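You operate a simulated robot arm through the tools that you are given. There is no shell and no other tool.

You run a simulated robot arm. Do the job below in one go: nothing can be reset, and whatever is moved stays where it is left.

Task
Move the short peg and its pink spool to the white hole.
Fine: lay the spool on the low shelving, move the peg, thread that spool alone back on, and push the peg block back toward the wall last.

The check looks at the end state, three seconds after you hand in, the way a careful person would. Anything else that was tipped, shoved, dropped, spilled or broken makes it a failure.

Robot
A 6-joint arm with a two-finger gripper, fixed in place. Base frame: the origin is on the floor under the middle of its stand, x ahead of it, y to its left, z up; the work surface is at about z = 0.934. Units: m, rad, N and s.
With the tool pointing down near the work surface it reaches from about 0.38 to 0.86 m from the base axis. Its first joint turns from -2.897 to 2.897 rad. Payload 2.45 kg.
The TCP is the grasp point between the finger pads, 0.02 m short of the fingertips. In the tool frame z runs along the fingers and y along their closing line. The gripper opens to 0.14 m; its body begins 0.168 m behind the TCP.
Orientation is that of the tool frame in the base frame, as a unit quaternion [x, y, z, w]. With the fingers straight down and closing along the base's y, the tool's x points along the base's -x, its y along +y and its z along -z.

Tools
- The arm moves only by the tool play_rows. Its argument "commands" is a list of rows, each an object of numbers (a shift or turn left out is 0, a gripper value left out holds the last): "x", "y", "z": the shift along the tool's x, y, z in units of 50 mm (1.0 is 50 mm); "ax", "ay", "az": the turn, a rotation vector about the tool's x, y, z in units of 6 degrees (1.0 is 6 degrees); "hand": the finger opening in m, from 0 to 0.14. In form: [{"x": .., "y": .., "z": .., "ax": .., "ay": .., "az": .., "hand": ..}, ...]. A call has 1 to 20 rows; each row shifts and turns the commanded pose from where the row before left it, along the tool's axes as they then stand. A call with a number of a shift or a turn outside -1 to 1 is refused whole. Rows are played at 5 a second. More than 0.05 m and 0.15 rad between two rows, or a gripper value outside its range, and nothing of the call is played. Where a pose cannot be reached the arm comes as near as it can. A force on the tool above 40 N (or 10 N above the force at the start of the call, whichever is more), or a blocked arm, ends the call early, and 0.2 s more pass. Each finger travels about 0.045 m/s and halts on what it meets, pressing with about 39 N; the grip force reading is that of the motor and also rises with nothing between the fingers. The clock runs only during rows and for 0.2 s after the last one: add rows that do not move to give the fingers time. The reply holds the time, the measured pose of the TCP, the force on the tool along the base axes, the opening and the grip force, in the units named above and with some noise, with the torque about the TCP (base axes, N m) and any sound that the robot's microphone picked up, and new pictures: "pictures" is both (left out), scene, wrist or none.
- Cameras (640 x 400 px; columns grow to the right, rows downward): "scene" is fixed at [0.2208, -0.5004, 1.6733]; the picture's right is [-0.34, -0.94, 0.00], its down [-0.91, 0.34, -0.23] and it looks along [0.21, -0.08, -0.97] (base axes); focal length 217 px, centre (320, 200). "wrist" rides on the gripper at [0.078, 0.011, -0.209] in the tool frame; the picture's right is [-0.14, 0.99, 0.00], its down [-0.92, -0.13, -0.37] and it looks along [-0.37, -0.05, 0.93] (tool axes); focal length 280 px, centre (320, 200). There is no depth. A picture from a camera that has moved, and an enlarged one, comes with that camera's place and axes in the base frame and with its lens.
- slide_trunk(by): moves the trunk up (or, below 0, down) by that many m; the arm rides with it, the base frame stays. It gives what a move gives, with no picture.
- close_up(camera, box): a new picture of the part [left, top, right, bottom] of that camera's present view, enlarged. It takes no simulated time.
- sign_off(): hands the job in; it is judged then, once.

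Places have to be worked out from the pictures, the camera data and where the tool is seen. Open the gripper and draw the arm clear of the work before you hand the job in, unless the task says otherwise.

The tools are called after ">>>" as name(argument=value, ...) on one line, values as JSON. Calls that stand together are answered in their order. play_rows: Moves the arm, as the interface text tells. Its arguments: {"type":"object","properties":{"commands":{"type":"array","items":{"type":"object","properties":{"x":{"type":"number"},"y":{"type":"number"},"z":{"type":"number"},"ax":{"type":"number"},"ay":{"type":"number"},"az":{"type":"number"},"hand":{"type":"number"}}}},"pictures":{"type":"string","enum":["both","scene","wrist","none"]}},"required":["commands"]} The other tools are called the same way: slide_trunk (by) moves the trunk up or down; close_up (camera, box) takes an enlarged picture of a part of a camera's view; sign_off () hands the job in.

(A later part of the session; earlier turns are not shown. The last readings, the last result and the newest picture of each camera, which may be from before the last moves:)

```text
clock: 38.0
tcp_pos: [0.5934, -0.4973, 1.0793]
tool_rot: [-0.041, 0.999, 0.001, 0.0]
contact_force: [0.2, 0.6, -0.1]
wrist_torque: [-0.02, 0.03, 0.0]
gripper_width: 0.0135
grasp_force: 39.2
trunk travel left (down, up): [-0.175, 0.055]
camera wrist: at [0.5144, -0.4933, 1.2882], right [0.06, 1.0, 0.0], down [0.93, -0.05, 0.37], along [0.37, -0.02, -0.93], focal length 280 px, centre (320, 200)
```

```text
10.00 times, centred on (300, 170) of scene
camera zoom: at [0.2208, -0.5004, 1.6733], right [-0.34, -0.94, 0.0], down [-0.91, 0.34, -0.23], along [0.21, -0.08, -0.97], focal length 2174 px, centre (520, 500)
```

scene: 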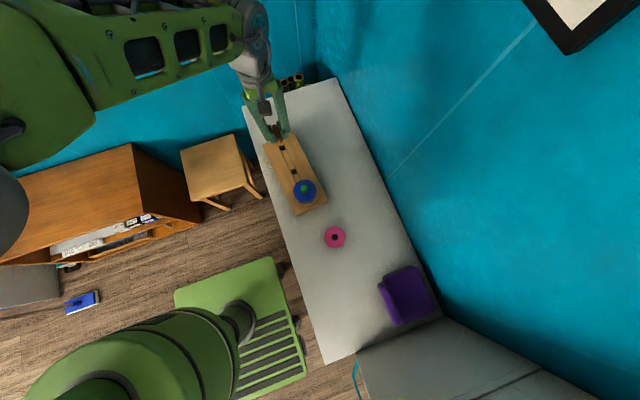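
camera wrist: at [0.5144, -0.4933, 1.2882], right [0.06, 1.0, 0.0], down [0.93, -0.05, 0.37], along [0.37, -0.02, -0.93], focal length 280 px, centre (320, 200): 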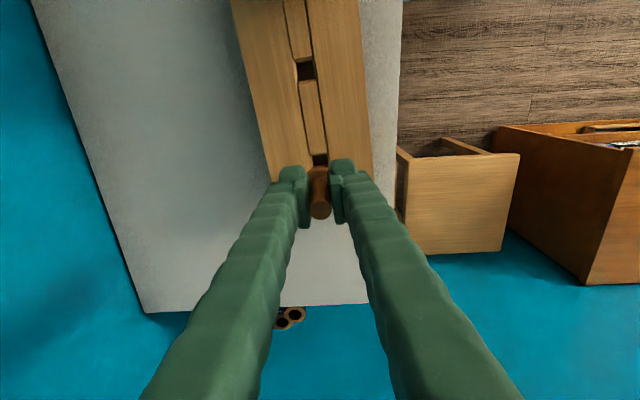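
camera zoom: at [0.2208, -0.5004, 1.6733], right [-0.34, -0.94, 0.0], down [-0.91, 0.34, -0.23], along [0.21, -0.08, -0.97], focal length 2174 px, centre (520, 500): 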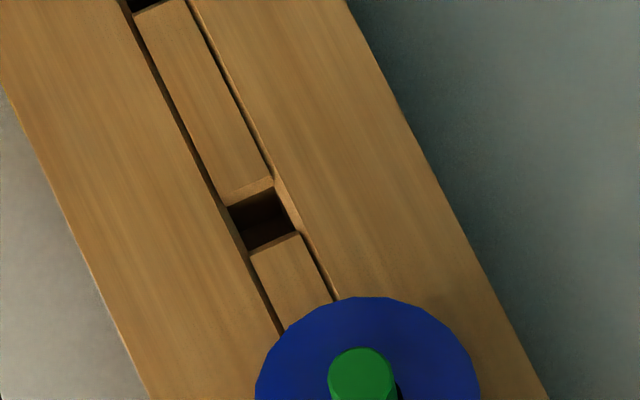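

The shank below the collar is round, and both cameras put the white hole about 96.5 mm in tool +x and -1.7 mm in y from the old hole. I'll move over it at the present height and check the alignment.

>>> play_rows(commands=[{"x": 0.5, "y": -0.01}, {"x": 0.7, "y": -0.012}, {"x": 0.5, "y": -0.008}, {"x": 0.228, "y": -0.004}, {}, {}], pictures="both")

>>> close_up(camera="wrist", box=[270, 120, 370, 240])

>>> close_up(camera="scene", box=[255, 125, 335, 205])

```text
clock: 39.4
tcp_pos: [0.4971, -0.5057, 1.0785]
tool_rot: [-0.042, 0.999, -0.001, 0.0]
contact_force: [0.5, 0.3, -1.2]
wrist_torque: [0.02, 0.0, 0.01]
gripper_width: 0.0137
grasp_force: 39.2
trunk travel left (down, up): [-0.175, 0.055]
camera wrist: at [0.4179, -0.501, 1.2868], right [0.05, 1.0, 0.0], down [0.93, -0.05, 0.37], along [0.37, -0.02, -0.93], focal length 280 px, centre (320, 200)
```

scene: 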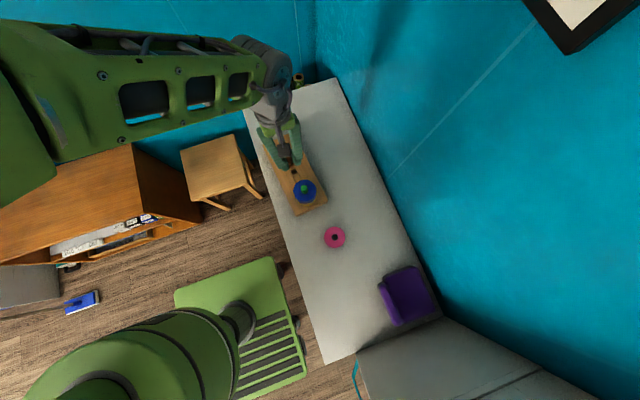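
wrist: 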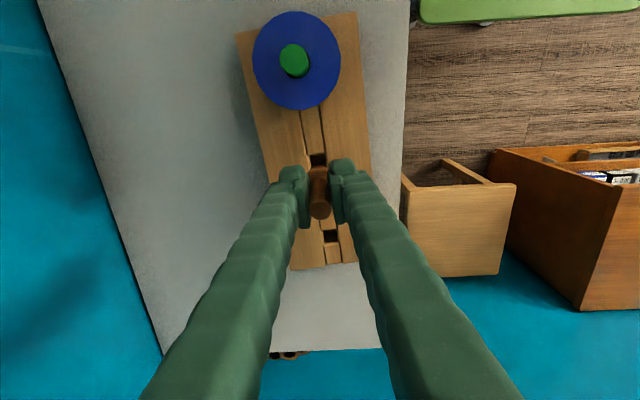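

```text
3.33 times, centred on (320, 180) of wrist
camera zoom: at [0.4179, -0.501, 1.2868], right [0.05, 1.0, 0.0], down [0.93, -0.05, 0.37], along [0.37, -0.02, -0.93], focal length 935 px, centre (320, 267)
```

zoom: 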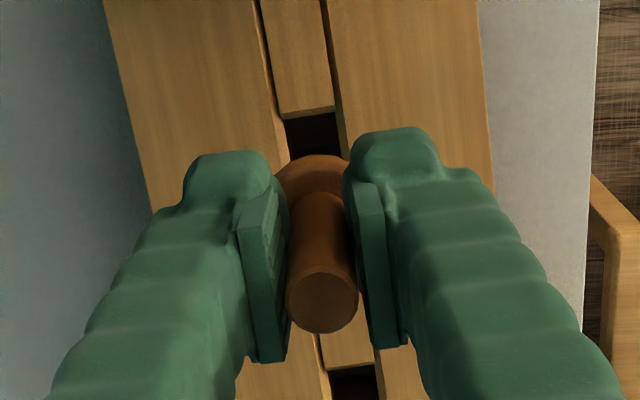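

```text
5.00 times, centred on (295, 165) of scene
camera zoom: at [0.2208, -0.5004, 1.6733], right [-0.34, -0.94, 0.0], down [-0.91, 0.34, -0.23], along [0.21, -0.08, -0.97], focal length 1087 px, centre (445, 375)
```

zoom: 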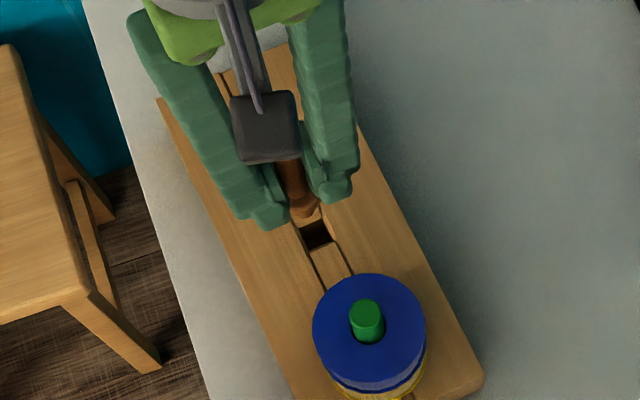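

I'll compare the strip edge here with the same edge seen earlier over the old hole, using an identical zoom window.

>>> close_up(camera="wrist", box=[290, 140, 350, 180])

>>> close_up(camera="scene", box=[270, 150, 330, 190])

```text
10.00 times, centred on (320, 160) of wrist
camera zoom: at [0.4179, -0.501, 1.2868], right [0.05, 1.0, 0.0], down [0.93, -0.05, 0.37], along [0.37, -0.02, -0.93], focal length 2804 px, centre (320, 600)
```

zoom: 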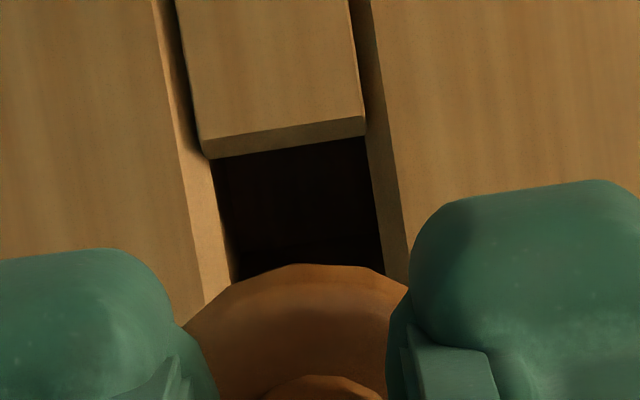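

```text
10.00 times, centred on (300, 170) of scene
camera zoom: at [0.2208, -0.5004, 1.6733], right [-0.34, -0.94, 0.0], down [-0.91, 0.34, -0.23], along [0.21, -0.08, -0.97], focal length 2174 px, centre (520, 500)
```

zoom: 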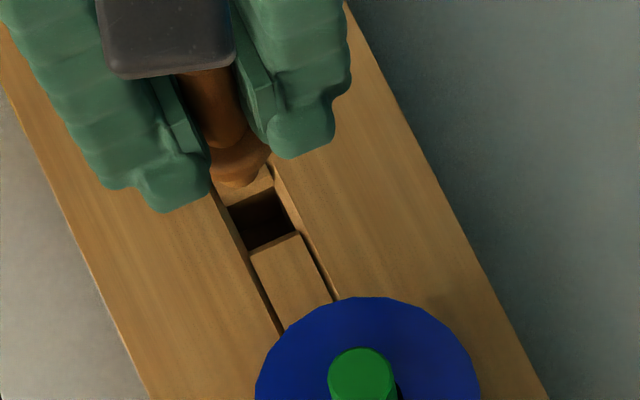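

Relative to the earlier reference view, the hole edge is shifted 22 px left, about 2.4 mm in tool -y. I'll correct y by -2.4 mm and recheck with the same zoom.

>>> play_rows(commands=[{"y": -0.048, "x": 0.004}, {}, {}], pictures="none")

>>> close_up(camera="wrist", box=[290, 140, 350, 180])

>>> close_up(camera="wrist", box=[270, 180, 390, 280])

```text
clock: 40.2
tcp_pos: [0.4971, -0.5083, 1.0779]
tool_rot: [-0.042, 0.999, -0.001, -0.001]
contact_force: [-0.3, -0.7, -0.2]
wrist_torque: [0.0, -0.01, -0.03]
gripper_width: 0.0133
grasp_force: 39.2
trunk travel left (down, up): [-0.175, 0.055]
```

```text
10.00 times, centred on (320, 160) of wrist
camera zoom: at [0.418, -0.5039, 1.2866], right [0.05, 1.0, 0.0], down [0.93, -0.05, 0.37], along [0.37, -0.02, -0.93], focal length 2804 px, centre (320, 600)
```

zoom: 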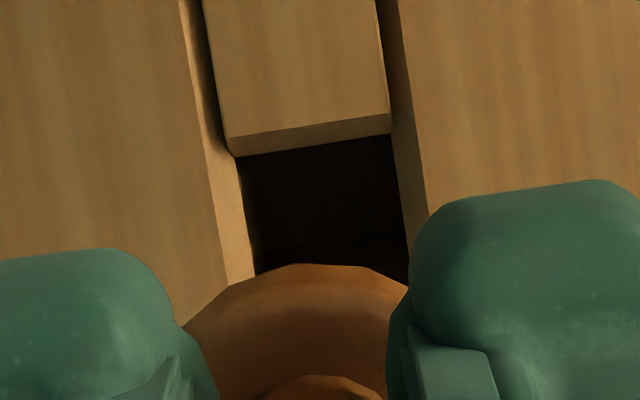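

```text
4.00 times, centred on (330, 230) of wrist
camera zoom: at [0.418, -0.5039, 1.2866], right [0.05, 1.0, 0.0], down [0.93, -0.05, 0.37], along [0.37, -0.02, -0.93], focal length 1122 px, centre (280, 80)
```

zoom: 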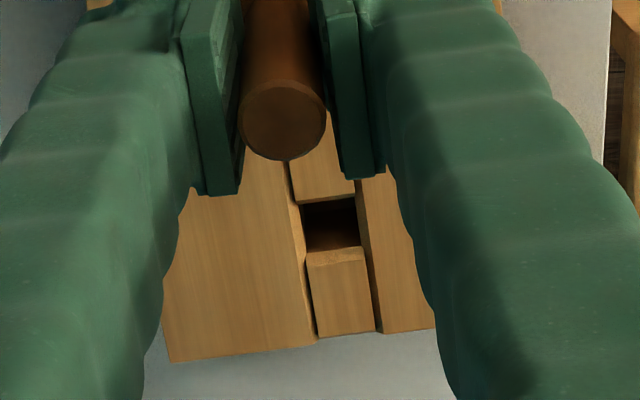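

Alignment now matches the seated reference within about 0.3–0.5 mm. After a micro-correction I'll lower gradually, watching the force.

>>> play_rows(commands=[{"x": 0.01, "y": 0.005}, {"z": 0.12}, {"z": 0.12}, {"z": 0.12}, {"z": 0.12}, {}], pictures="scene")

>>> close_up(camera="scene", box=[260, 140, 320, 190])

```text
clock: 41.6
tcp_pos: [0.4976, -0.5091, 1.054]
tool_rot: [-0.042, 0.999, 0.0, 0.0]
contact_force: [0.6, -0.4, 0.6]
wrist_torque: [-0.01, 0.01, -0.02]
gripper_width: 0.0133
grasp_force: 38.4
trunk travel left (down, up): [-0.175, 0.055]
```

scene: 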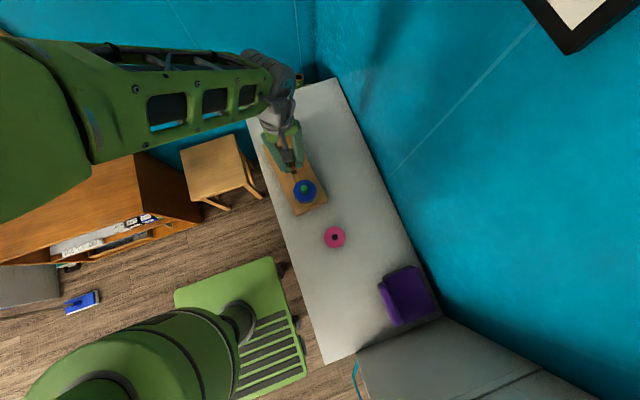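

```text
8.00 times, centred on (290, 165) of scene
camera zoom: at [0.2208, -0.5004, 1.6733], right [-0.34, -0.94, 0.0], down [-0.91, 0.34, -0.23], along [0.21, -0.08, -0.97], focal length 1739 px, centre (560, 480)
```

zoom: 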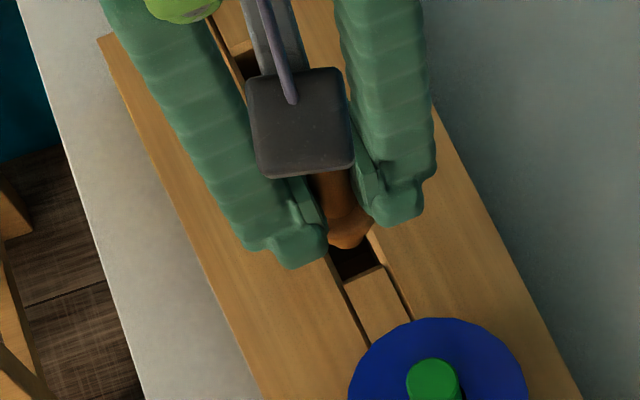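

No contact yet and the shank is descending toward the hole. I'll continue with small steps.

>>> play_rows(commands=[{"z": 0.08}, {"z": 0.08}, {"z": 0.08}, {}], pictures="none")

>>> close_up(camera="scene", box=[260, 140, 320, 190])

>>> close_up(camera="wrist", box=[290, 120, 350, 160])

```text
clock: 42.6
tcp_pos: [0.4966, -0.5077, 1.0425]
tool_rot: [-0.042, 0.999, 0.0, 0.0]
contact_force: [0.3, -0.1, -1.1]
wrist_torque: [-0.01, 0.01, -0.02]
gripper_width: 0.0134
grasp_force: 39.3
trunk travel left (down, up): [-0.175, 0.055]
```

```text
8.00 times, centred on (290, 165) of scene
camera zoom: at [0.2208, -0.5004, 1.6733], right [-0.34, -0.94, 0.0], down [-0.91, 0.34, -0.23], along [0.21, -0.08, -0.97], focal length 1739 px, centre (560, 480)
```

zoom: 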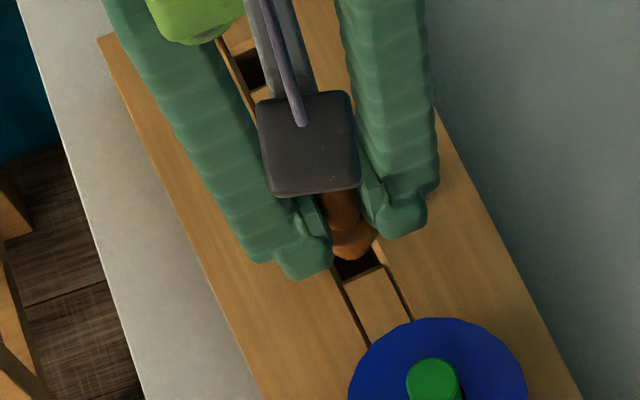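

```text
10.00 times, centred on (320, 140) of wrist
camera zoom: at [0.4175, -0.5041, 1.2513], right [0.05, 1.0, 0.0], down [0.93, -0.05, 0.37], along [0.37, -0.02, -0.93], focal length 2804 px, centre (320, 800)
```

zoom: 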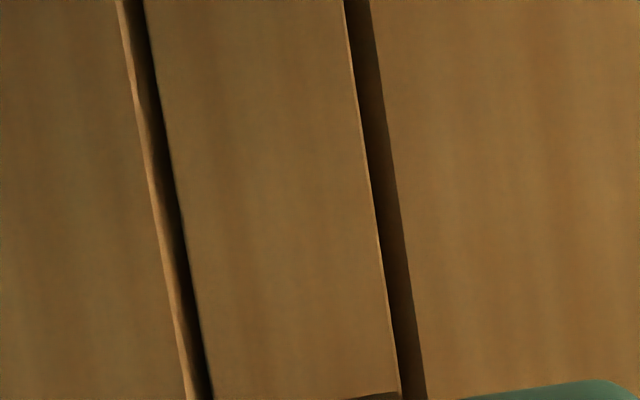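

Force is still nil at z≈1.0425 (about 35 mm above the seated height). I'll keep lowering in small steps.

>>> play_rows(commands=[{"z": 0.06}, {"z": 0.06}, {"z": 0.06}, {}], pictures="none")

>>> play_rows(commands=[{"z": 0.05}, {"z": 0.05}, {"z": 0.05}, {}], pictures="none")

>>> close_up(camera="wrist", box=[280, 130, 360, 230])

```text
clock: 43.6
tcp_pos: [0.4961, -0.5087, 1.0332]
tool_rot: [-0.041, 0.999, 0.0, 0.0]
contact_force: [0.0, -0.9, -0.2]
wrist_torque: [0.0, 0.0, -0.03]
gripper_width: 0.0138
grasp_force: 38.9
trunk travel left (down, up): [-0.175, 0.055]
```

```text
clock: 44.6
tcp_pos: [0.4977, -0.5097, 1.0263]
tool_rot: [-0.042, 0.999, 0.0, 0.0]
contact_force: [0.3, 0.4, 0.0]
wrist_torque: [0.04, 0.01, 0.01]
gripper_width: 0.0138
grasp_force: 39.0
trunk travel left (down, up): [-0.175, 0.055]
```

```text
4.00 times, centred on (320, 180) of wrist
camera zoom: at [0.4175, -0.5051, 1.2342], right [0.06, 1.0, 0.0], down [0.93, -0.05, 0.37], along [0.37, -0.02, -0.93], focal length 1122 px, centre (320, 280)
```

zoom: 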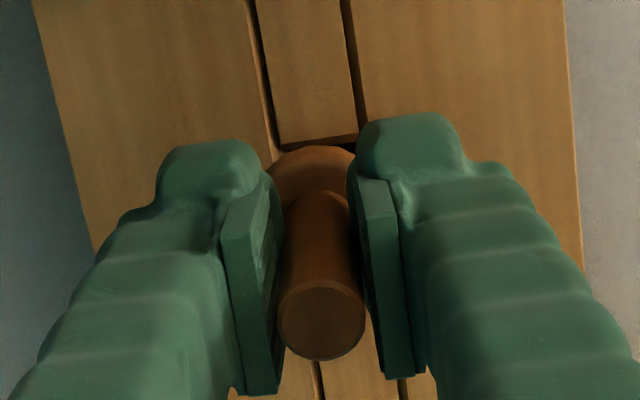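

Still free at z≈1.026, about 19 mm above the seat. I'll continue.

>>> play_rows(commands=[{"z": 0.05}, {"z": 0.05}, {}], pictures="none")

>>> play_rows(commands=[{"z": 0.05}, {"z": 0.05}, {}], pictures="none")

```text
clock: 45.4
tcp_pos: [0.4959, -0.5101, 1.0191]
tool_rot: [-0.042, 0.999, 0.0, 0.0]
contact_force: [-0.4, 0.5, -0.9]
wrist_torque: [0.02, 0.01, 0.03]
gripper_width: 0.0133
grasp_force: 39.1
trunk travel left (down, up): [-0.175, 0.055]
```

```text
clock: 46.2
tcp_pos: [0.4957, -0.5086, 1.0163]
tool_rot: [-0.041, 0.999, 0.0, 0.0]
contact_force: [-0.3, 0.7, -0.6]
wrist_torque: [0.04, -0.04, 0.01]
gripper_width: 0.0132
grasp_force: 39.0
trunk travel left (down, up): [-0.175, 0.055]
```

Free at z≈1.0155, and the shank is clearly inside the hole, with about 7.5 mm left to the collar seat. I'll finish slowly.

>>> play_rows(commands=[{"z": 0.04}, {"z": 0.04}, {}], pictures="none")

>>> play_rows(commands=[{"z": 0.03}, {"z": 0.03}, {}], pictures="wrist")

>>> close_up(camera="wrist", box=[280, 130, 360, 230])

```text
clock: 47.0
tcp_pos: [0.497, -0.5096, 1.0108]
tool_rot: [-0.042, 0.999, -0.001, 0.0]
contact_force: [-0.3, 0.0, -1.3]
wrist_torque: [0.0, 0.0, -0.01]
gripper_width: 0.0138
grasp_force: 39.0
trunk travel left (down, up): [-0.175, 0.055]
```

```text
clock: 47.8
tcp_pos: [0.4976, -0.5087, 1.0091]
tool_rot: [-0.041, 0.999, 0.0, 0.001]
contact_force: [0.1, -0.4, 0.0]
wrist_torque: [0.02, 0.02, 0.01]
gripper_width: 0.0132
grasp_force: 39.0
trunk travel left (down, up): [-0.175, 0.055]
camera wrist: at [0.418, -0.5047, 1.2181], right [0.05, 1.0, 0.0], down [0.93, -0.05, 0.37], along [0.37, -0.02, -0.93], focal length 280 px, centre (320, 200)
```

wrist: 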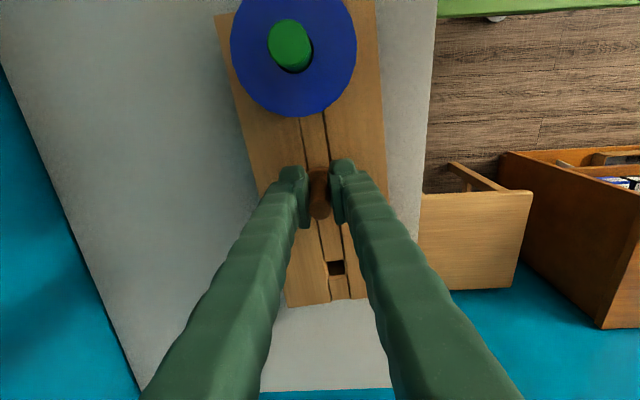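

```text
4.00 times, centred on (320, 180) of wrist
camera zoom: at [0.418, -0.5047, 1.2181], right [0.05, 1.0, 0.0], down [0.93, -0.05, 0.37], along [0.37, -0.02, -0.93], focal length 1122 px, centre (320, 280)
```

zoom: 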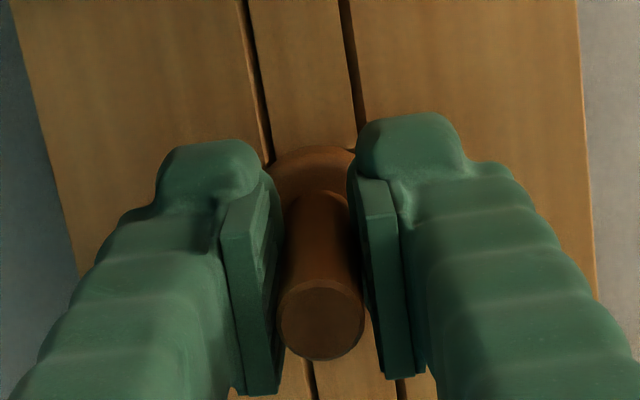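

Nearly at the original seat height. I'll take a couple more 0.75 mm steps to feel the collar touch down.

>>> play_rows(commands=[{"z": 0.015}, {"z": 0.015}, {}], pictures="none")

>>> play_rows(commands=[{"z": 0.015}, {}], pictures="none")

```text
clock: 48.6
tcp_pos: [0.4985, -0.5086, 1.007]
tool_rot: [-0.042, 0.999, 0.0, 0.001]
contact_force: [-0.9, -0.3, 2.5]
wrist_torque: [0.01, 0.0, 0.01]
gripper_width: 0.0136
grasp_force: 38.8
trunk travel left (down, up): [-0.175, 0.055]
```

```text
clock: 49.2
tcp_pos: [0.4979, -0.5097, 1.0081]
tool_rot: [-0.041, 0.999, -0.001, 0.001]
contact_force: [-0.9, 0.5, 9.1]
wrist_torque: [-0.01, 0.09, -0.01]
gripper_width: 0.0138
grasp_force: 39.0
trunk travel left (down, up): [-0.175, 0.055]
```

The collar is seated (9 N at z≈1.0075, the original seat height). I'll relieve the load, open, and rise to inspect.

>>> play_rows(commands=[{"z": -0.015}, {"hand": 0.03}, {"hand": 0.05}, {"hand": 0.07}, {"hand": 0.08}, {"hand": 0.08}, {"z": -0.4}, {"z": -0.8}, {"z": -0.9}, {"z": -0.9}, {}, {}], pictures="both")

>>> close_up(camera="wrist", box=[240, 70, 400, 230])

>>> close_up(camera="scene", box=[240, 110, 350, 250])

```text
clock: 51.8
tcp_pos: [0.4959, -0.5099, 1.1544]
tool_rot: [-0.042, 0.999, 0.0, 0.0]
contact_force: [-1.0, -0.3, -0.5]
wrist_torque: [0.02, 0.01, 0.02]
gripper_width: 0.0797
grasp_force: 0.2
trunk travel left (down, up): [-0.175, 0.055]
camera wrist: at [0.4165, -0.5062, 1.3637], right [0.06, 1.0, 0.0], down [0.93, -0.05, 0.37], along [0.37, -0.02, -0.93], focal length 280 px, centre (320, 200)
```

scene: 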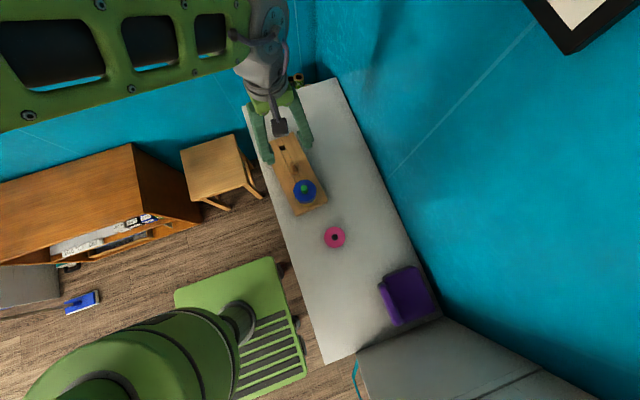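
wrist: 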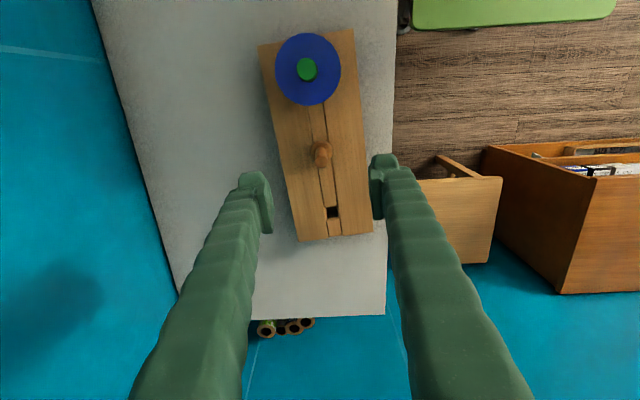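

```text
2.50 times, centred on (320, 150) of wrist
camera zoom: at [0.4165, -0.5062, 1.3637], right [0.06, 1.0, 0.0], down [0.93, -0.05, 0.37], along [0.37, -0.02, -0.93], focal length 701 px, centre (320, 325)
```

zoom: 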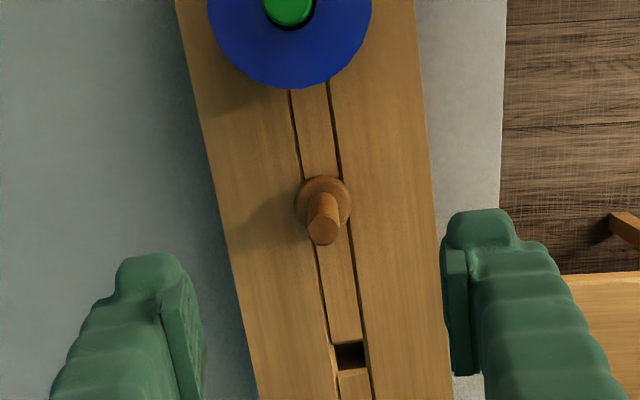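

```text
2.86 times, centred on (295, 180) of scene
camera zoom: at [0.2208, -0.5004, 1.6733], right [-0.34, -0.94, 0.0], down [-0.91, 0.34, -0.23], along [0.21, -0.08, -0.97], focal length 621 px, centre (391, 257)
```

zoom: 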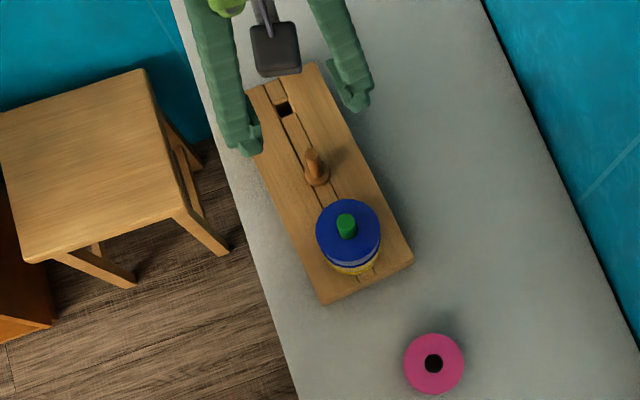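

The peg stands upright in the white hole with its collar seated. Now I'll return above the pink spool with the gripper open.

>>> play_rows(commands=[{"x": 0.6, "y": -0.07, "hand": 0.14}, {"x": 0.9, "y": -0.1}, {"x": 0.9, "y": -0.1}, {"x": 0.9, "y": -0.1}, {"x": 0.9, "y": -0.1}, {"x": 0.6, "y": -0.08}, {"x": 0.378, "y": -0.055}, {"z": 0.6}, {"z": 0.8}, {"z": 0.6}, {}], pictures="both")

>>> close_up(camera="wrist", box=[240, 110, 400, 230])

```text
clock: 54.2
tcp_pos: [0.2419, -0.5604, 1.0586]
tool_rot: [-0.043, 0.999, 0.0, 0.001]
contact_force: [-0.2, 0.4, -0.1]
wrist_torque: [-0.01, 0.04, -0.01]
gripper_width: 0.14
grasp_force: 0.1
trunk travel left (down, up): [-0.175, 0.055]
camera wrist: at [0.1628, -0.5557, 1.2671], right [0.05, 1.0, 0.0], down [0.93, -0.05, 0.37], along [0.37, -0.02, -0.93], focal length 280 px, centre (320, 200)
```

scene: 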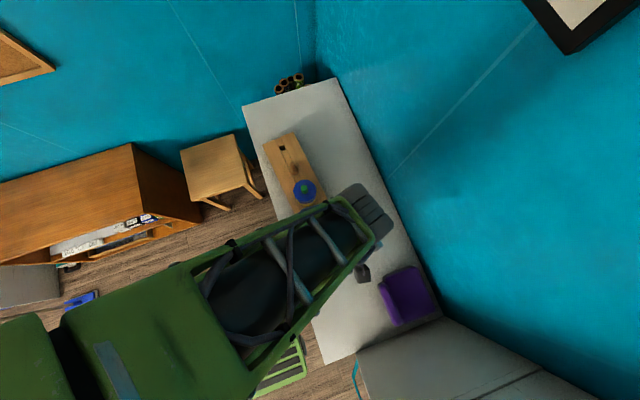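
wrist: 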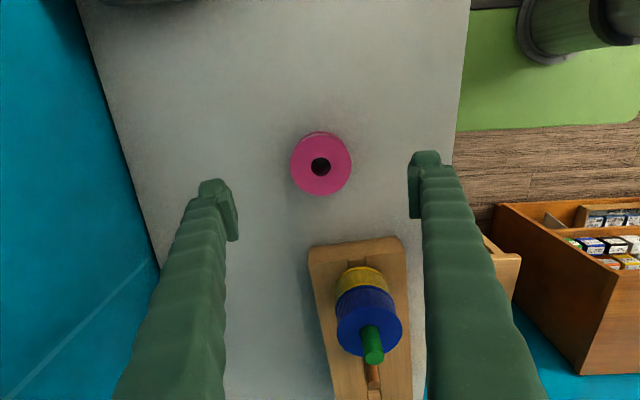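

```text
3.33 times, centred on (320, 170) of wrist
camera zoom: at [0.1628, -0.5557, 1.2671], right [0.05, 1.0, 0.0], down [0.93, -0.05, 0.37], along [0.37, -0.02, -0.93], focal length 935 px, centre (320, 300)
```

zoom: 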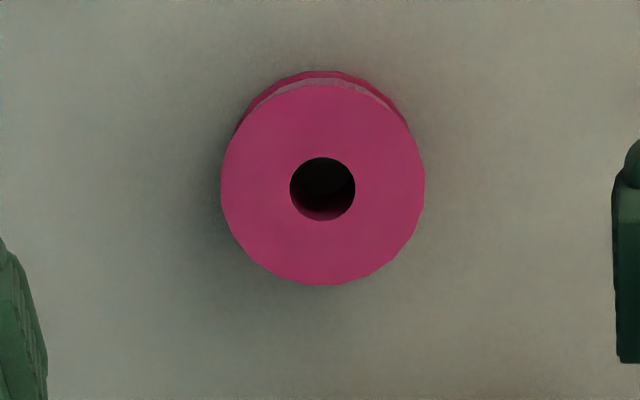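

The spool is about 1 mm off in y. I'll correct it, descend to the same grip height, and close.

>>> play_rows(commands=[{"y": 0.018, "z": 0.5}, {"z": 0.5}, {"z": 0.5}, {"z": 0.42}, {}, {"hand": 0.09}, {"hand": 0.09}, {"hand": 0.075}, {"hand": 0.06}, {"hand": 0.06}, {"hand": 0.06}, {"hand": 0.06}], pictures="wrist")

>>> close_up(camera="wrist", box=[220, 110, 430, 260])

```text
clock: 56.8
tcp_pos: [0.242, -0.5616, 0.9618]
tool_rot: [-0.041, 0.999, 0.0, 0.0]
contact_force: [0.8, 0.4, 0.4]
wrist_torque: [-0.04, 0.02, 0.0]
gripper_width: 0.0667
grasp_force: 38.8
trunk travel left (down, up): [-0.175, 0.055]
camera wrist: at [0.1622, -0.5574, 1.1701], right [0.05, 1.0, 0.0], down [0.93, -0.05, 0.37], along [0.37, -0.02, -0.93], focal length 280 px, centre (320, 200)
```

wrist: 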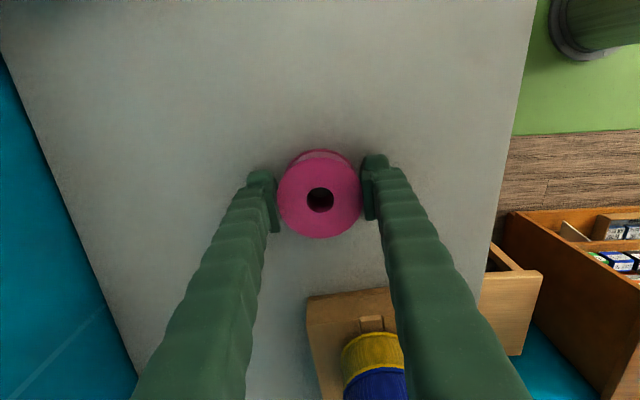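

```text
2.67 times, centred on (325, 185) of wrist
camera zoom: at [0.1622, -0.5574, 1.1701], right [0.05, 1.0, 0.0], down [0.93, -0.05, 0.37], along [0.37, -0.02, -0.93], focal length 748 px, centre (307, 240)
```

zoom: 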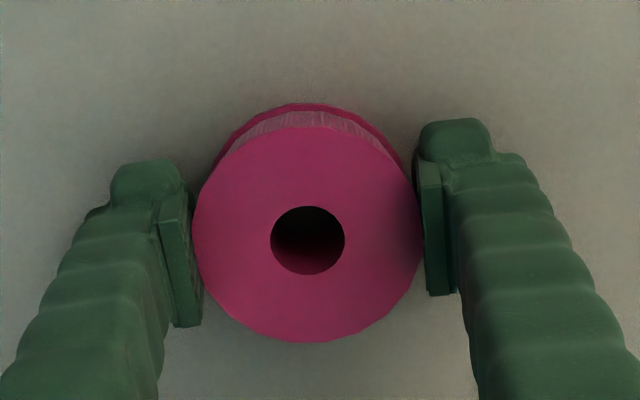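

The spool is gripped in nearly the same in-tool position as before (about 0.75 mm lower in tool x). I'll lift it, carry it over the green peg, and return above the peg in the white hole.

>>> play_rows(commands=[{"z": -0.4}, {"z": -0.8}, {"z": -0.9}, {"z": -0.9}, {"z": -0.96}, {"x": -0.5, "y": 0.057}, {"x": -0.8, "y": 0.09}, {"x": -0.8, "y": 0.09}, {"x": -0.8, "y": 0.09}, {"x": -0.8, "y": 0.09}, {"x": -0.8, "y": 0.09}, {"x": -0.463, "y": 0.05}, {"x": -0.2, "y": 0.03}, {}, {}], pictures="both")

>>> close_up(camera="wrist", box=[240, 110, 400, 260])

>>> close_up(camera="scene", box=[240, 90, 350, 220])

```text
clock: 60.0
tcp_pos: [0.4964, -0.5107, 1.1577]
tool_rot: [-0.041, 0.999, 0.0, 0.0]
contact_force: [0.0, -0.1, -1.0]
wrist_torque: [0.01, -0.03, -0.03]
gripper_width: 0.0666
grasp_force: 39.2
trunk travel left (down, up): [-0.175, 0.055]
camera wrist: at [0.4166, -0.5064, 1.3678], right [0.05, 1.0, 0.0], down [0.93, -0.05, 0.37], along [0.37, -0.02, -0.93], focal length 280 px, centre (320, 200)
```

scene: 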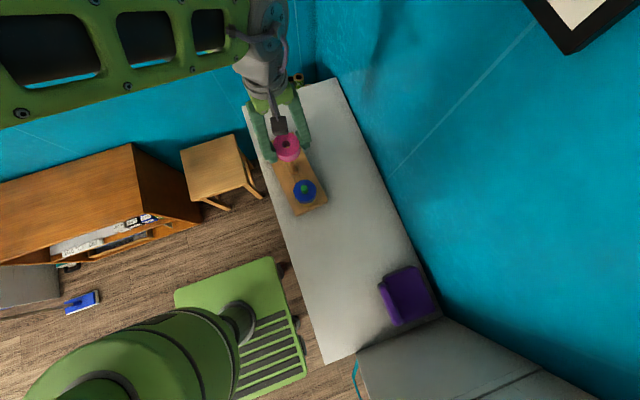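
wrist: 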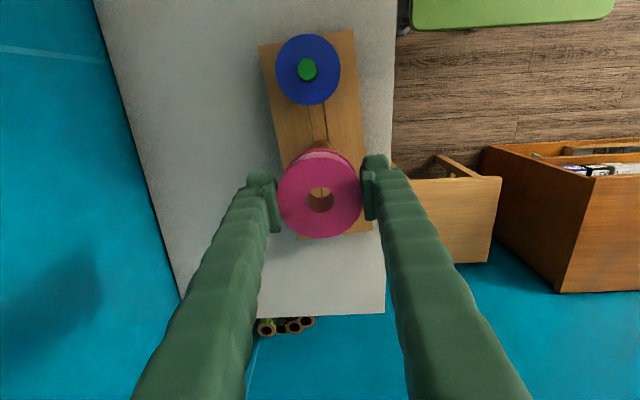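

```text
2.67 times, centred on (320, 185) of wrist
camera zoom: at [0.4166, -0.5064, 1.3678], right [0.05, 1.0, 0.0], down [0.93, -0.05, 0.37], along [0.37, -0.02, -0.93], focal length 748 px, centre (320, 240)
```

zoom: 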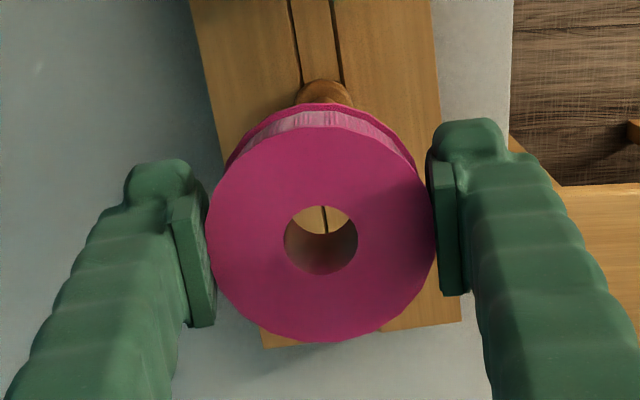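

```text
3.08 times, centred on (295, 155) of scene
camera zoom: at [0.2208, -0.5004, 1.6733], right [-0.34, -0.94, 0.0], down [-0.91, 0.34, -0.23], along [0.21, -0.08, -0.97], focal length 669 px, centre (397, 338)
```

zoom: 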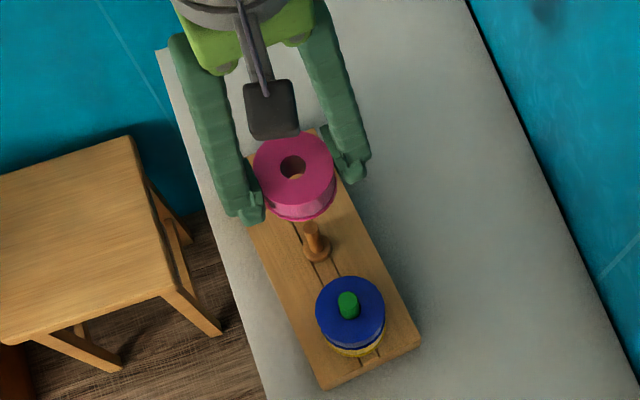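

The spool is above the peg but the collar appears about 1–3 mm toward +y of the tool axis. I'll lower until the spool's bottom is about 10 mm above the peg top and check alignment with both cameras.

>>> play_rows(commands=[{"z": 0.5}, {"z": 0.5}, {"z": 0.5}, {}, {}], pictures="none")

>>> close_up(camera="wrist", box=[260, 110, 380, 240])

>>> close_up(camera="scene", box=[265, 130, 325, 180])

```text
clock: 61.2
tcp_pos: [0.4961, -0.511, 1.0849]
tool_rot: [-0.042, 0.999, 0.0, -0.001]
contact_force: [-0.2, -0.4, -0.2]
wrist_torque: [0.0, 0.02, 0.0]
gripper_width: 0.0666
grasp_force: 38.7
trunk travel left (down, up): [-0.175, 0.055]
```

```text
3.08 times, centred on (320, 175) of wrist
camera zoom: at [0.4169, -0.506, 1.2937], right [0.05, 1.0, 0.0], down [0.93, -0.05, 0.37], along [0.37, -0.02, -0.93], focal length 863 px, centre (320, 277)
```

zoom: 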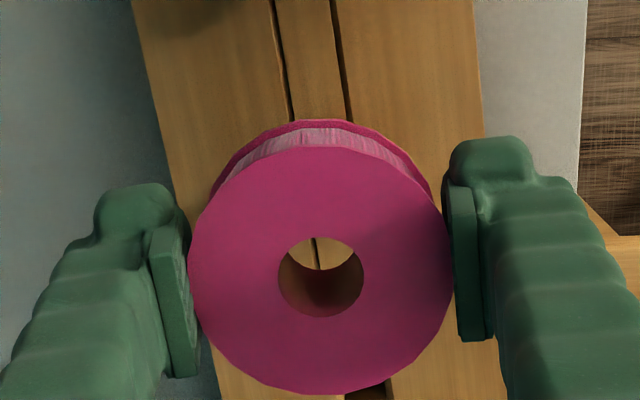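

```text
8.00 times, centred on (295, 155) of scene
camera zoom: at [0.2208, -0.5004, 1.6733], right [-0.34, -0.94, 0.0], down [-0.91, 0.34, -0.23], along [0.21, -0.08, -0.97], focal length 1739 px, centre (520, 560)
```

zoom: 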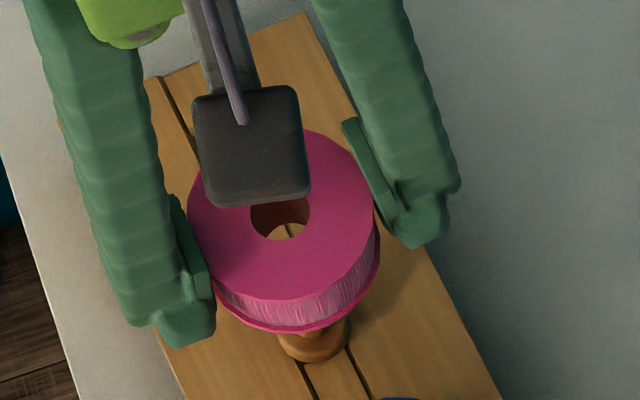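

Comparing the groove position and TCP readings with the pre-insertion pose shows the tool now sits about 2.2 mm too far in -y. I'll shift +2.25 mm in tool y and recheck.

>>> play_rows(commands=[{"y": 0.045}, {}, {}], pictures="none")

>>> close_up(camera="wrist", box=[260, 110, 380, 240])

>>> close_up(camera="scene", box=[265, 130, 325, 180])

```text
clock: 62.0
tcp_pos: [0.4966, -0.5063, 1.0861]
tool_rot: [-0.041, 0.999, 0.0, 0.0]
contact_force: [-0.1, -1.2, -0.4]
wrist_torque: [-0.03, 0.02, 0.0]
gripper_width: 0.067
grasp_force: 38.5
trunk travel left (down, up): [-0.175, 0.055]
```

```text
3.08 times, centred on (320, 175) of wrist
camera zoom: at [0.4166, -0.5034, 1.2938], right [0.05, 1.0, 0.0], down [0.93, -0.05, 0.37], along [0.37, -0.02, -0.93], focal length 863 px, centre (320, 277)
```

zoom: 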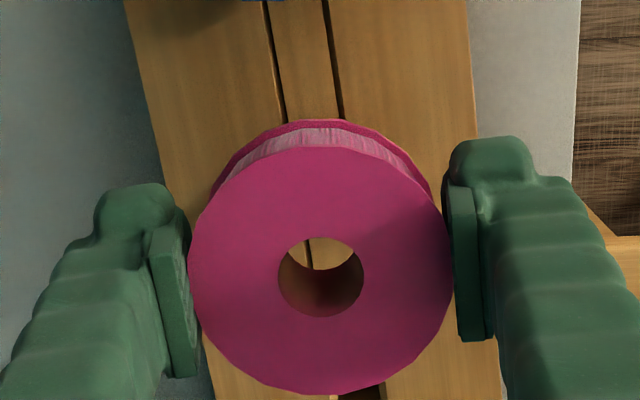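

```text
8.00 times, centred on (295, 155) of scene
camera zoom: at [0.2208, -0.5004, 1.6733], right [-0.34, -0.94, 0.0], down [-0.91, 0.34, -0.23], along [0.21, -0.08, -0.97], focal length 1739 px, centre (520, 560)
```

zoom: 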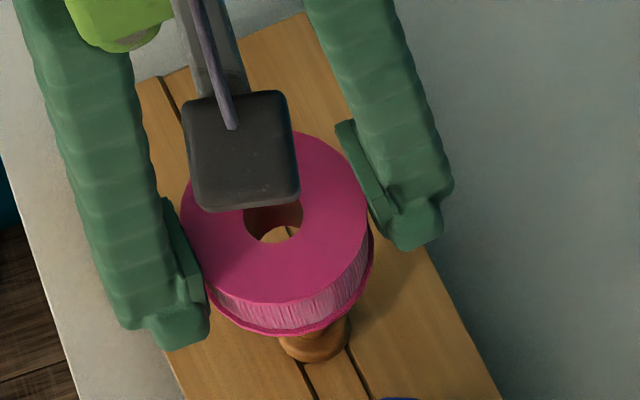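

The scene view suggests the spool is now slightly past the peg in +y while the wrist view suggests near-centred; I'll take back 0.7 mm and lower slowly. The bore has about 3 mm of radial clearance.

>>> play_rows(commands=[{"y": -0.014, "z": 0.1}, {"z": 0.1}, {"z": 0.06}, {}], pictures="none")

>>> close_up(camera="wrist", box=[280, 160, 360, 230])

>>> close_up(camera="scene", box=[265, 130, 325, 180])

```text
clock: 63.0
tcp_pos: [0.4969, -0.5077, 1.0732]
tool_rot: [-0.042, 0.999, 0.0, -0.001]
contact_force: [0.8, -0.1, -1.0]
wrist_torque: [-0.03, -0.02, 0.0]
gripper_width: 0.0667
grasp_force: 39.1
trunk travel left (down, up): [-0.175, 0.055]
```

```text
5.71 times, centred on (320, 195) of wrist
camera zoom: at [0.417, -0.5031, 1.2807], right [0.05, 1.0, 0.0], down [0.93, -0.05, 0.37], along [0.37, -0.02, -0.93], focal length 1602 px, centre (320, 229)
```

zoom: 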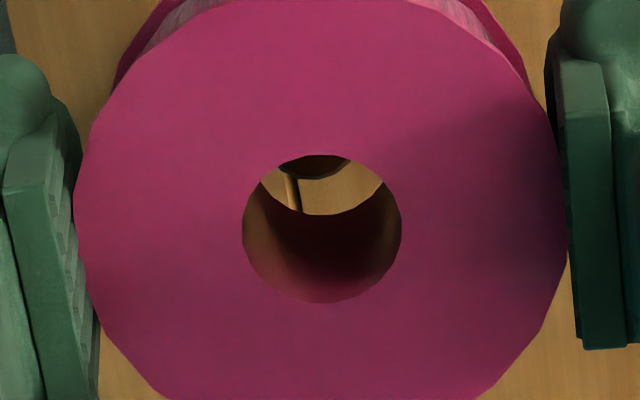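

```text
8.00 times, centred on (295, 155) of scene
camera zoom: at [0.2208, -0.5004, 1.6733], right [-0.34, -0.94, 0.0], down [-0.91, 0.34, -0.23], along [0.21, -0.08, -0.97], focal length 1739 px, centre (520, 560)
```

zoom: 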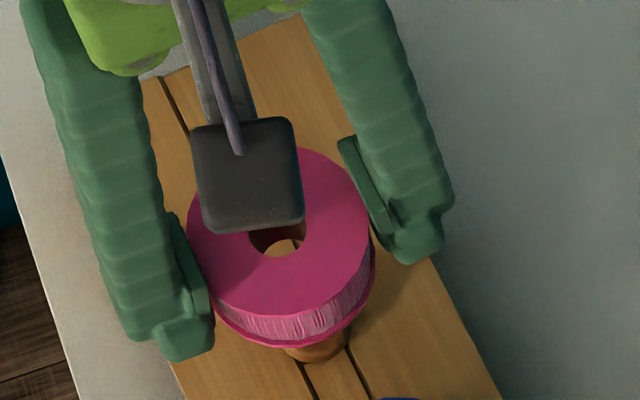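

Through the bore I can now see the peg top: it is about 0.8 mm off in -y and near-centred in x, well within the clearance. I'll trim y and lower the spool onto the peg.

>>> play_rows(commands=[{"y": -0.014, "z": 0.04}, {"z": 0.06}, {"z": 0.06}, {"z": 0.06}, {}], pictures="none")

>>> close_up(camera="wrist", box=[280, 160, 360, 230])

```text
clock: 64.2
tcp_pos: [0.4961, -0.5092, 1.0594]
tool_rot: [-0.042, 0.999, 0.001, 0.0]
contact_force: [0.2, 0.4, -0.1]
wrist_torque: [0.02, 0.03, 0.0]
gripper_width: 0.0667
grasp_force: 39.0
trunk travel left (down, up): [-0.175, 0.055]
```

```text
5.71 times, centred on (320, 195) of wrist
camera zoom: at [0.4173, -0.5039, 1.2686], right [0.06, 1.0, 0.0], down [0.93, -0.05, 0.37], along [0.37, -0.02, -0.93], focal length 1602 px, centre (320, 229)
```

zoom: 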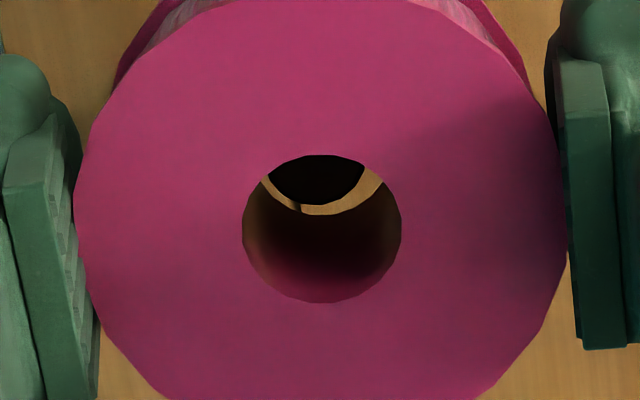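

The peg top is inside the bore with clearance all round and no contact force. I'll continue down.

>>> play_rows(commands=[{"y": -0.01, "z": 0.1}, {"z": 0.15}, {"z": 0.15}, {}], pictures="none")

>>> close_up(camera="wrist", box=[280, 160, 360, 230])

```text
clock: 65.2
tcp_pos: [0.4958, -0.5079, 1.0394]
tool_rot: [-0.041, 0.999, 0.0, 0.0]
contact_force: [0.5, 1.2, -0.3]
wrist_torque: [0.02, 0.01, 0.02]
gripper_width: 0.0666
grasp_force: 39.2
trunk travel left (down, up): [-0.175, 0.055]
```

```text
5.71 times, centred on (320, 195) of wrist
camera zoom: at [0.417, -0.5045, 1.248], right [0.05, 1.0, 0.0], down [0.93, -0.05, 0.37], along [0.37, -0.02, -0.93], focal length 1602 px, centre (320, 229)
```

zoom: 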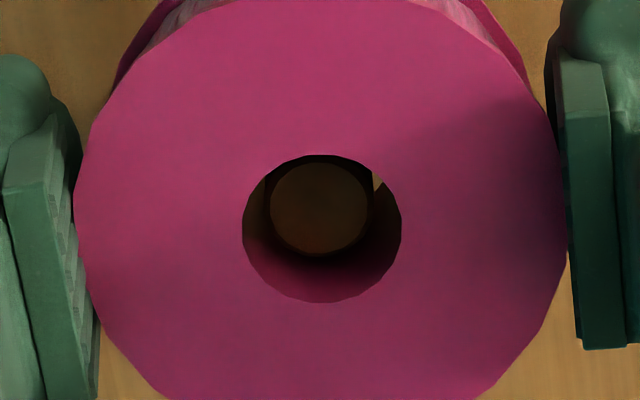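

The peg is well centred in the bore. I'll lower most of the remaining distance, then creep to contact.

>>> play_rows(commands=[{"z": 0.15}, {"z": 0.15}, {"z": 0.15}, {"z": 0.06}, {}], pictures="none")

>>> play_rows(commands=[{"z": 0.03}, {"z": 0.02}, {}], pictures="none")

>>> close_up(camera="wrist", box=[280, 160, 360, 230])

```text
clock: 66.4
tcp_pos: [0.4965, -0.5085, 1.0146]
tool_rot: [-0.043, 0.999, 0.001, 0.0]
contact_force: [0.1, 0.6, -0.3]
wrist_torque: [0.0, 0.02, -0.04]
gripper_width: 0.0664
grasp_force: 38.5
trunk travel left (down, up): [-0.175, 0.055]
```

```text
clock: 67.2
tcp_pos: [0.4973, -0.5081, 1.0112]
tool_rot: [-0.042, 0.999, 0.0, -0.001]
contact_force: [-0.1, -0.1, -1.3]
wrist_torque: [0.02, 0.0, 0.0]
gripper_width: 0.0665
grasp_force: 39.6
trunk travel left (down, up): [-0.175, 0.055]
```

```text
5.71 times, centred on (320, 195) of wrist
camera zoom: at [0.417, -0.5045, 1.2214], right [0.05, 1.0, 0.0], down [0.93, -0.05, 0.37], along [0.37, -0.02, -0.93], focal length 1602 px, centre (320, 229)
```

zoom: 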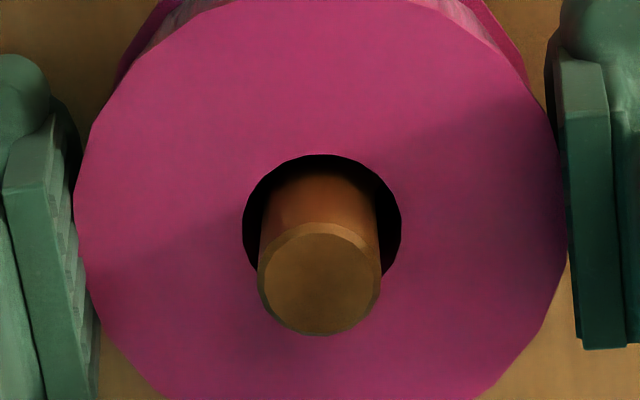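

The peg now protrudes through the spool as it did originally. I'll creep down a bit more to feel the collar.

>>> play_rows(commands=[{"z": 0.02}, {"z": 0.015}, {}], pictures="none")

>>> play_rows(commands=[{"z": 0.015}, {}], pictures="none")

```text
clock: 68.0
tcp_pos: [0.4953, -0.5084, 1.0092]
tool_rot: [-0.041, 0.999, 0.0, 0.0]
contact_force: [0.1, -0.3, 0.2]
wrist_torque: [-0.05, 0.0, -0.02]
gripper_width: 0.0665
grasp_force: 38.9
trunk travel left (down, up): [-0.175, 0.055]
```

```text
clock: 68.6
tcp_pos: [0.4955, -0.5081, 1.0111]
tool_rot: [-0.042, 0.999, 0.0, -0.001]
contact_force: [0.4, -0.6, -0.3]
wrist_torque: [0.02, 0.01, 0.01]
gripper_width: 0.0665
grasp_force: 39.1
trunk travel left (down, up): [-0.175, 0.055]
```

>>> play_rows(commands=[{"z": 0.015}, {"z": 0.01}, {}], pictures="none")

>>> play_rows(commands=[{"z": 0.015}, {"z": 0.01}, {}], pictures="none")

```text
clock: 69.4
tcp_pos: [0.4962, -0.5087, 1.0082]
tool_rot: [-0.041, 0.999, 0.0, 0.001]
contact_force: [-0.1, -0.1, 9.3]
wrist_torque: [0.0, -0.01, 0.0]
gripper_width: 0.0667
grasp_force: 39.2
trunk travel left (down, up): [-0.175, 0.055]
```

```text
clock: 70.2
tcp_pos: [0.4958, -0.5091, 1.0101]
tool_rot: [-0.042, 0.999, -0.002, 0.001]
contact_force: [0.5, -1.1, 24.1]
wrist_torque: [0.03, 0.02, 0.02]
gripper_width: 0.0665
grasp_force: 38.8
trunk travel left (down, up): [-0.175, 0.055]
```

The spool is seated on the collar (contact at z≈1.0095, matching the original grip height). I'll relieve the load, open, and rise.

>>> play_rows(commands=[{"z": -0.035}, {"hand": 0.08}, {"hand": 0.1}, {"hand": 0.12}, {"hand": 0.14}, {"hand": 0.14}, {"z": -0.4}, {"z": -0.8}, {"z": -0.9}, {"z": -0.9}, {"z": -0.5}, {}, {}], pictures="both")

>>> close_up(camera="wrist", box=[230, 20, 400, 260])

>>> close_up(camera="scene", box=[240, 70, 400, 250])

```text
clock: 73.0
tcp_pos: [0.4963, -0.5086, 1.1848]
tool_rot: [-0.042, 0.999, 0.0, 0.0]
contact_force: [0.2, -1.1, -0.8]
wrist_torque: [0.0, 0.01, 0.02]
gripper_width: 0.1402
grasp_force: 0.0
trunk travel left (down, up): [-0.175, 0.055]
camera wrist: at [0.4166, -0.5052, 1.3945], right [0.06, 1.0, 0.0], down [0.93, -0.05, 0.37], along [0.37, -0.02, -0.93], focal length 280 px, centre (320, 200)
```

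scene: 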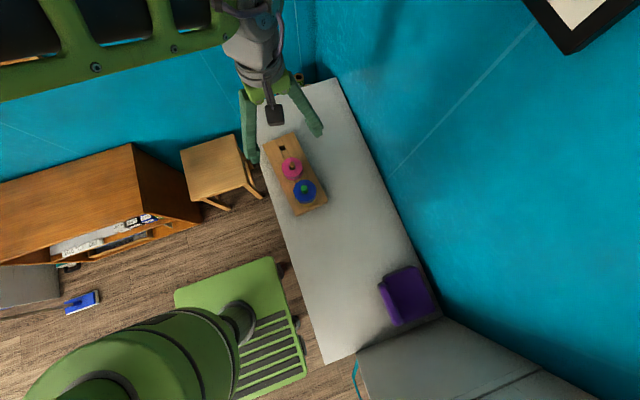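
wrist: 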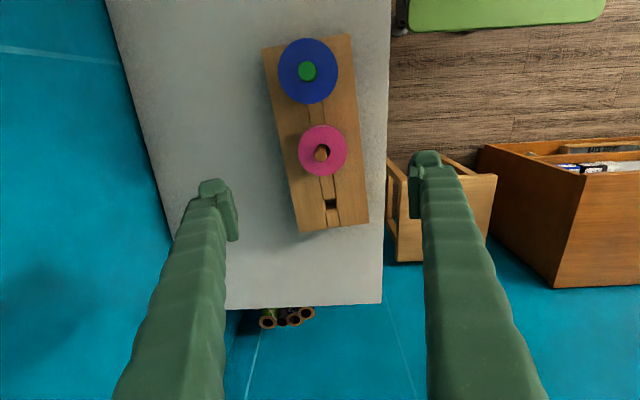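

```text
1.67 times, centred on (315, 140) of wrist
camera zoom: at [0.4166, -0.5052, 1.3945], right [0.06, 1.0, 0.0], down [0.93, -0.05, 0.37], along [0.37, -0.02, -0.93], focal length 467 px, centre (328, 300)
```

zoom: 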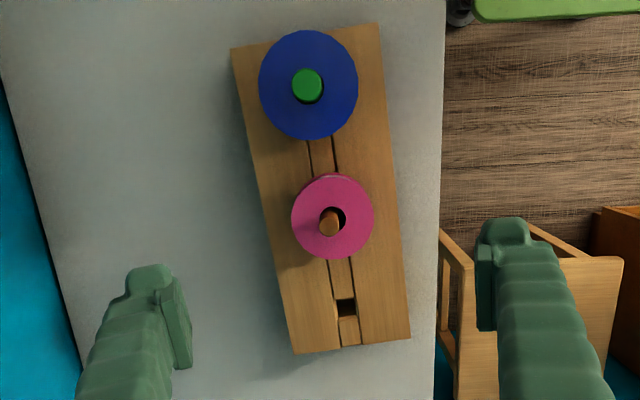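

```text
2.22 times, centred on (320, 160) of scene
camera zoom: at [0.2208, -0.5004, 1.6733], right [-0.34, -0.94, 0.0], down [-0.91, 0.34, -0.23], along [0.21, -0.08, -0.97], focal length 483 px, centre (320, 289)
```

zoom: 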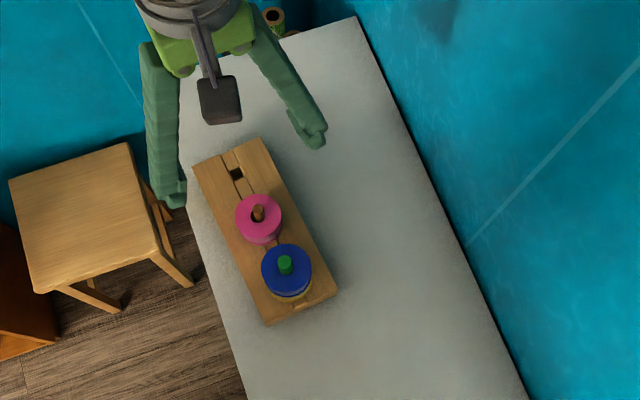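

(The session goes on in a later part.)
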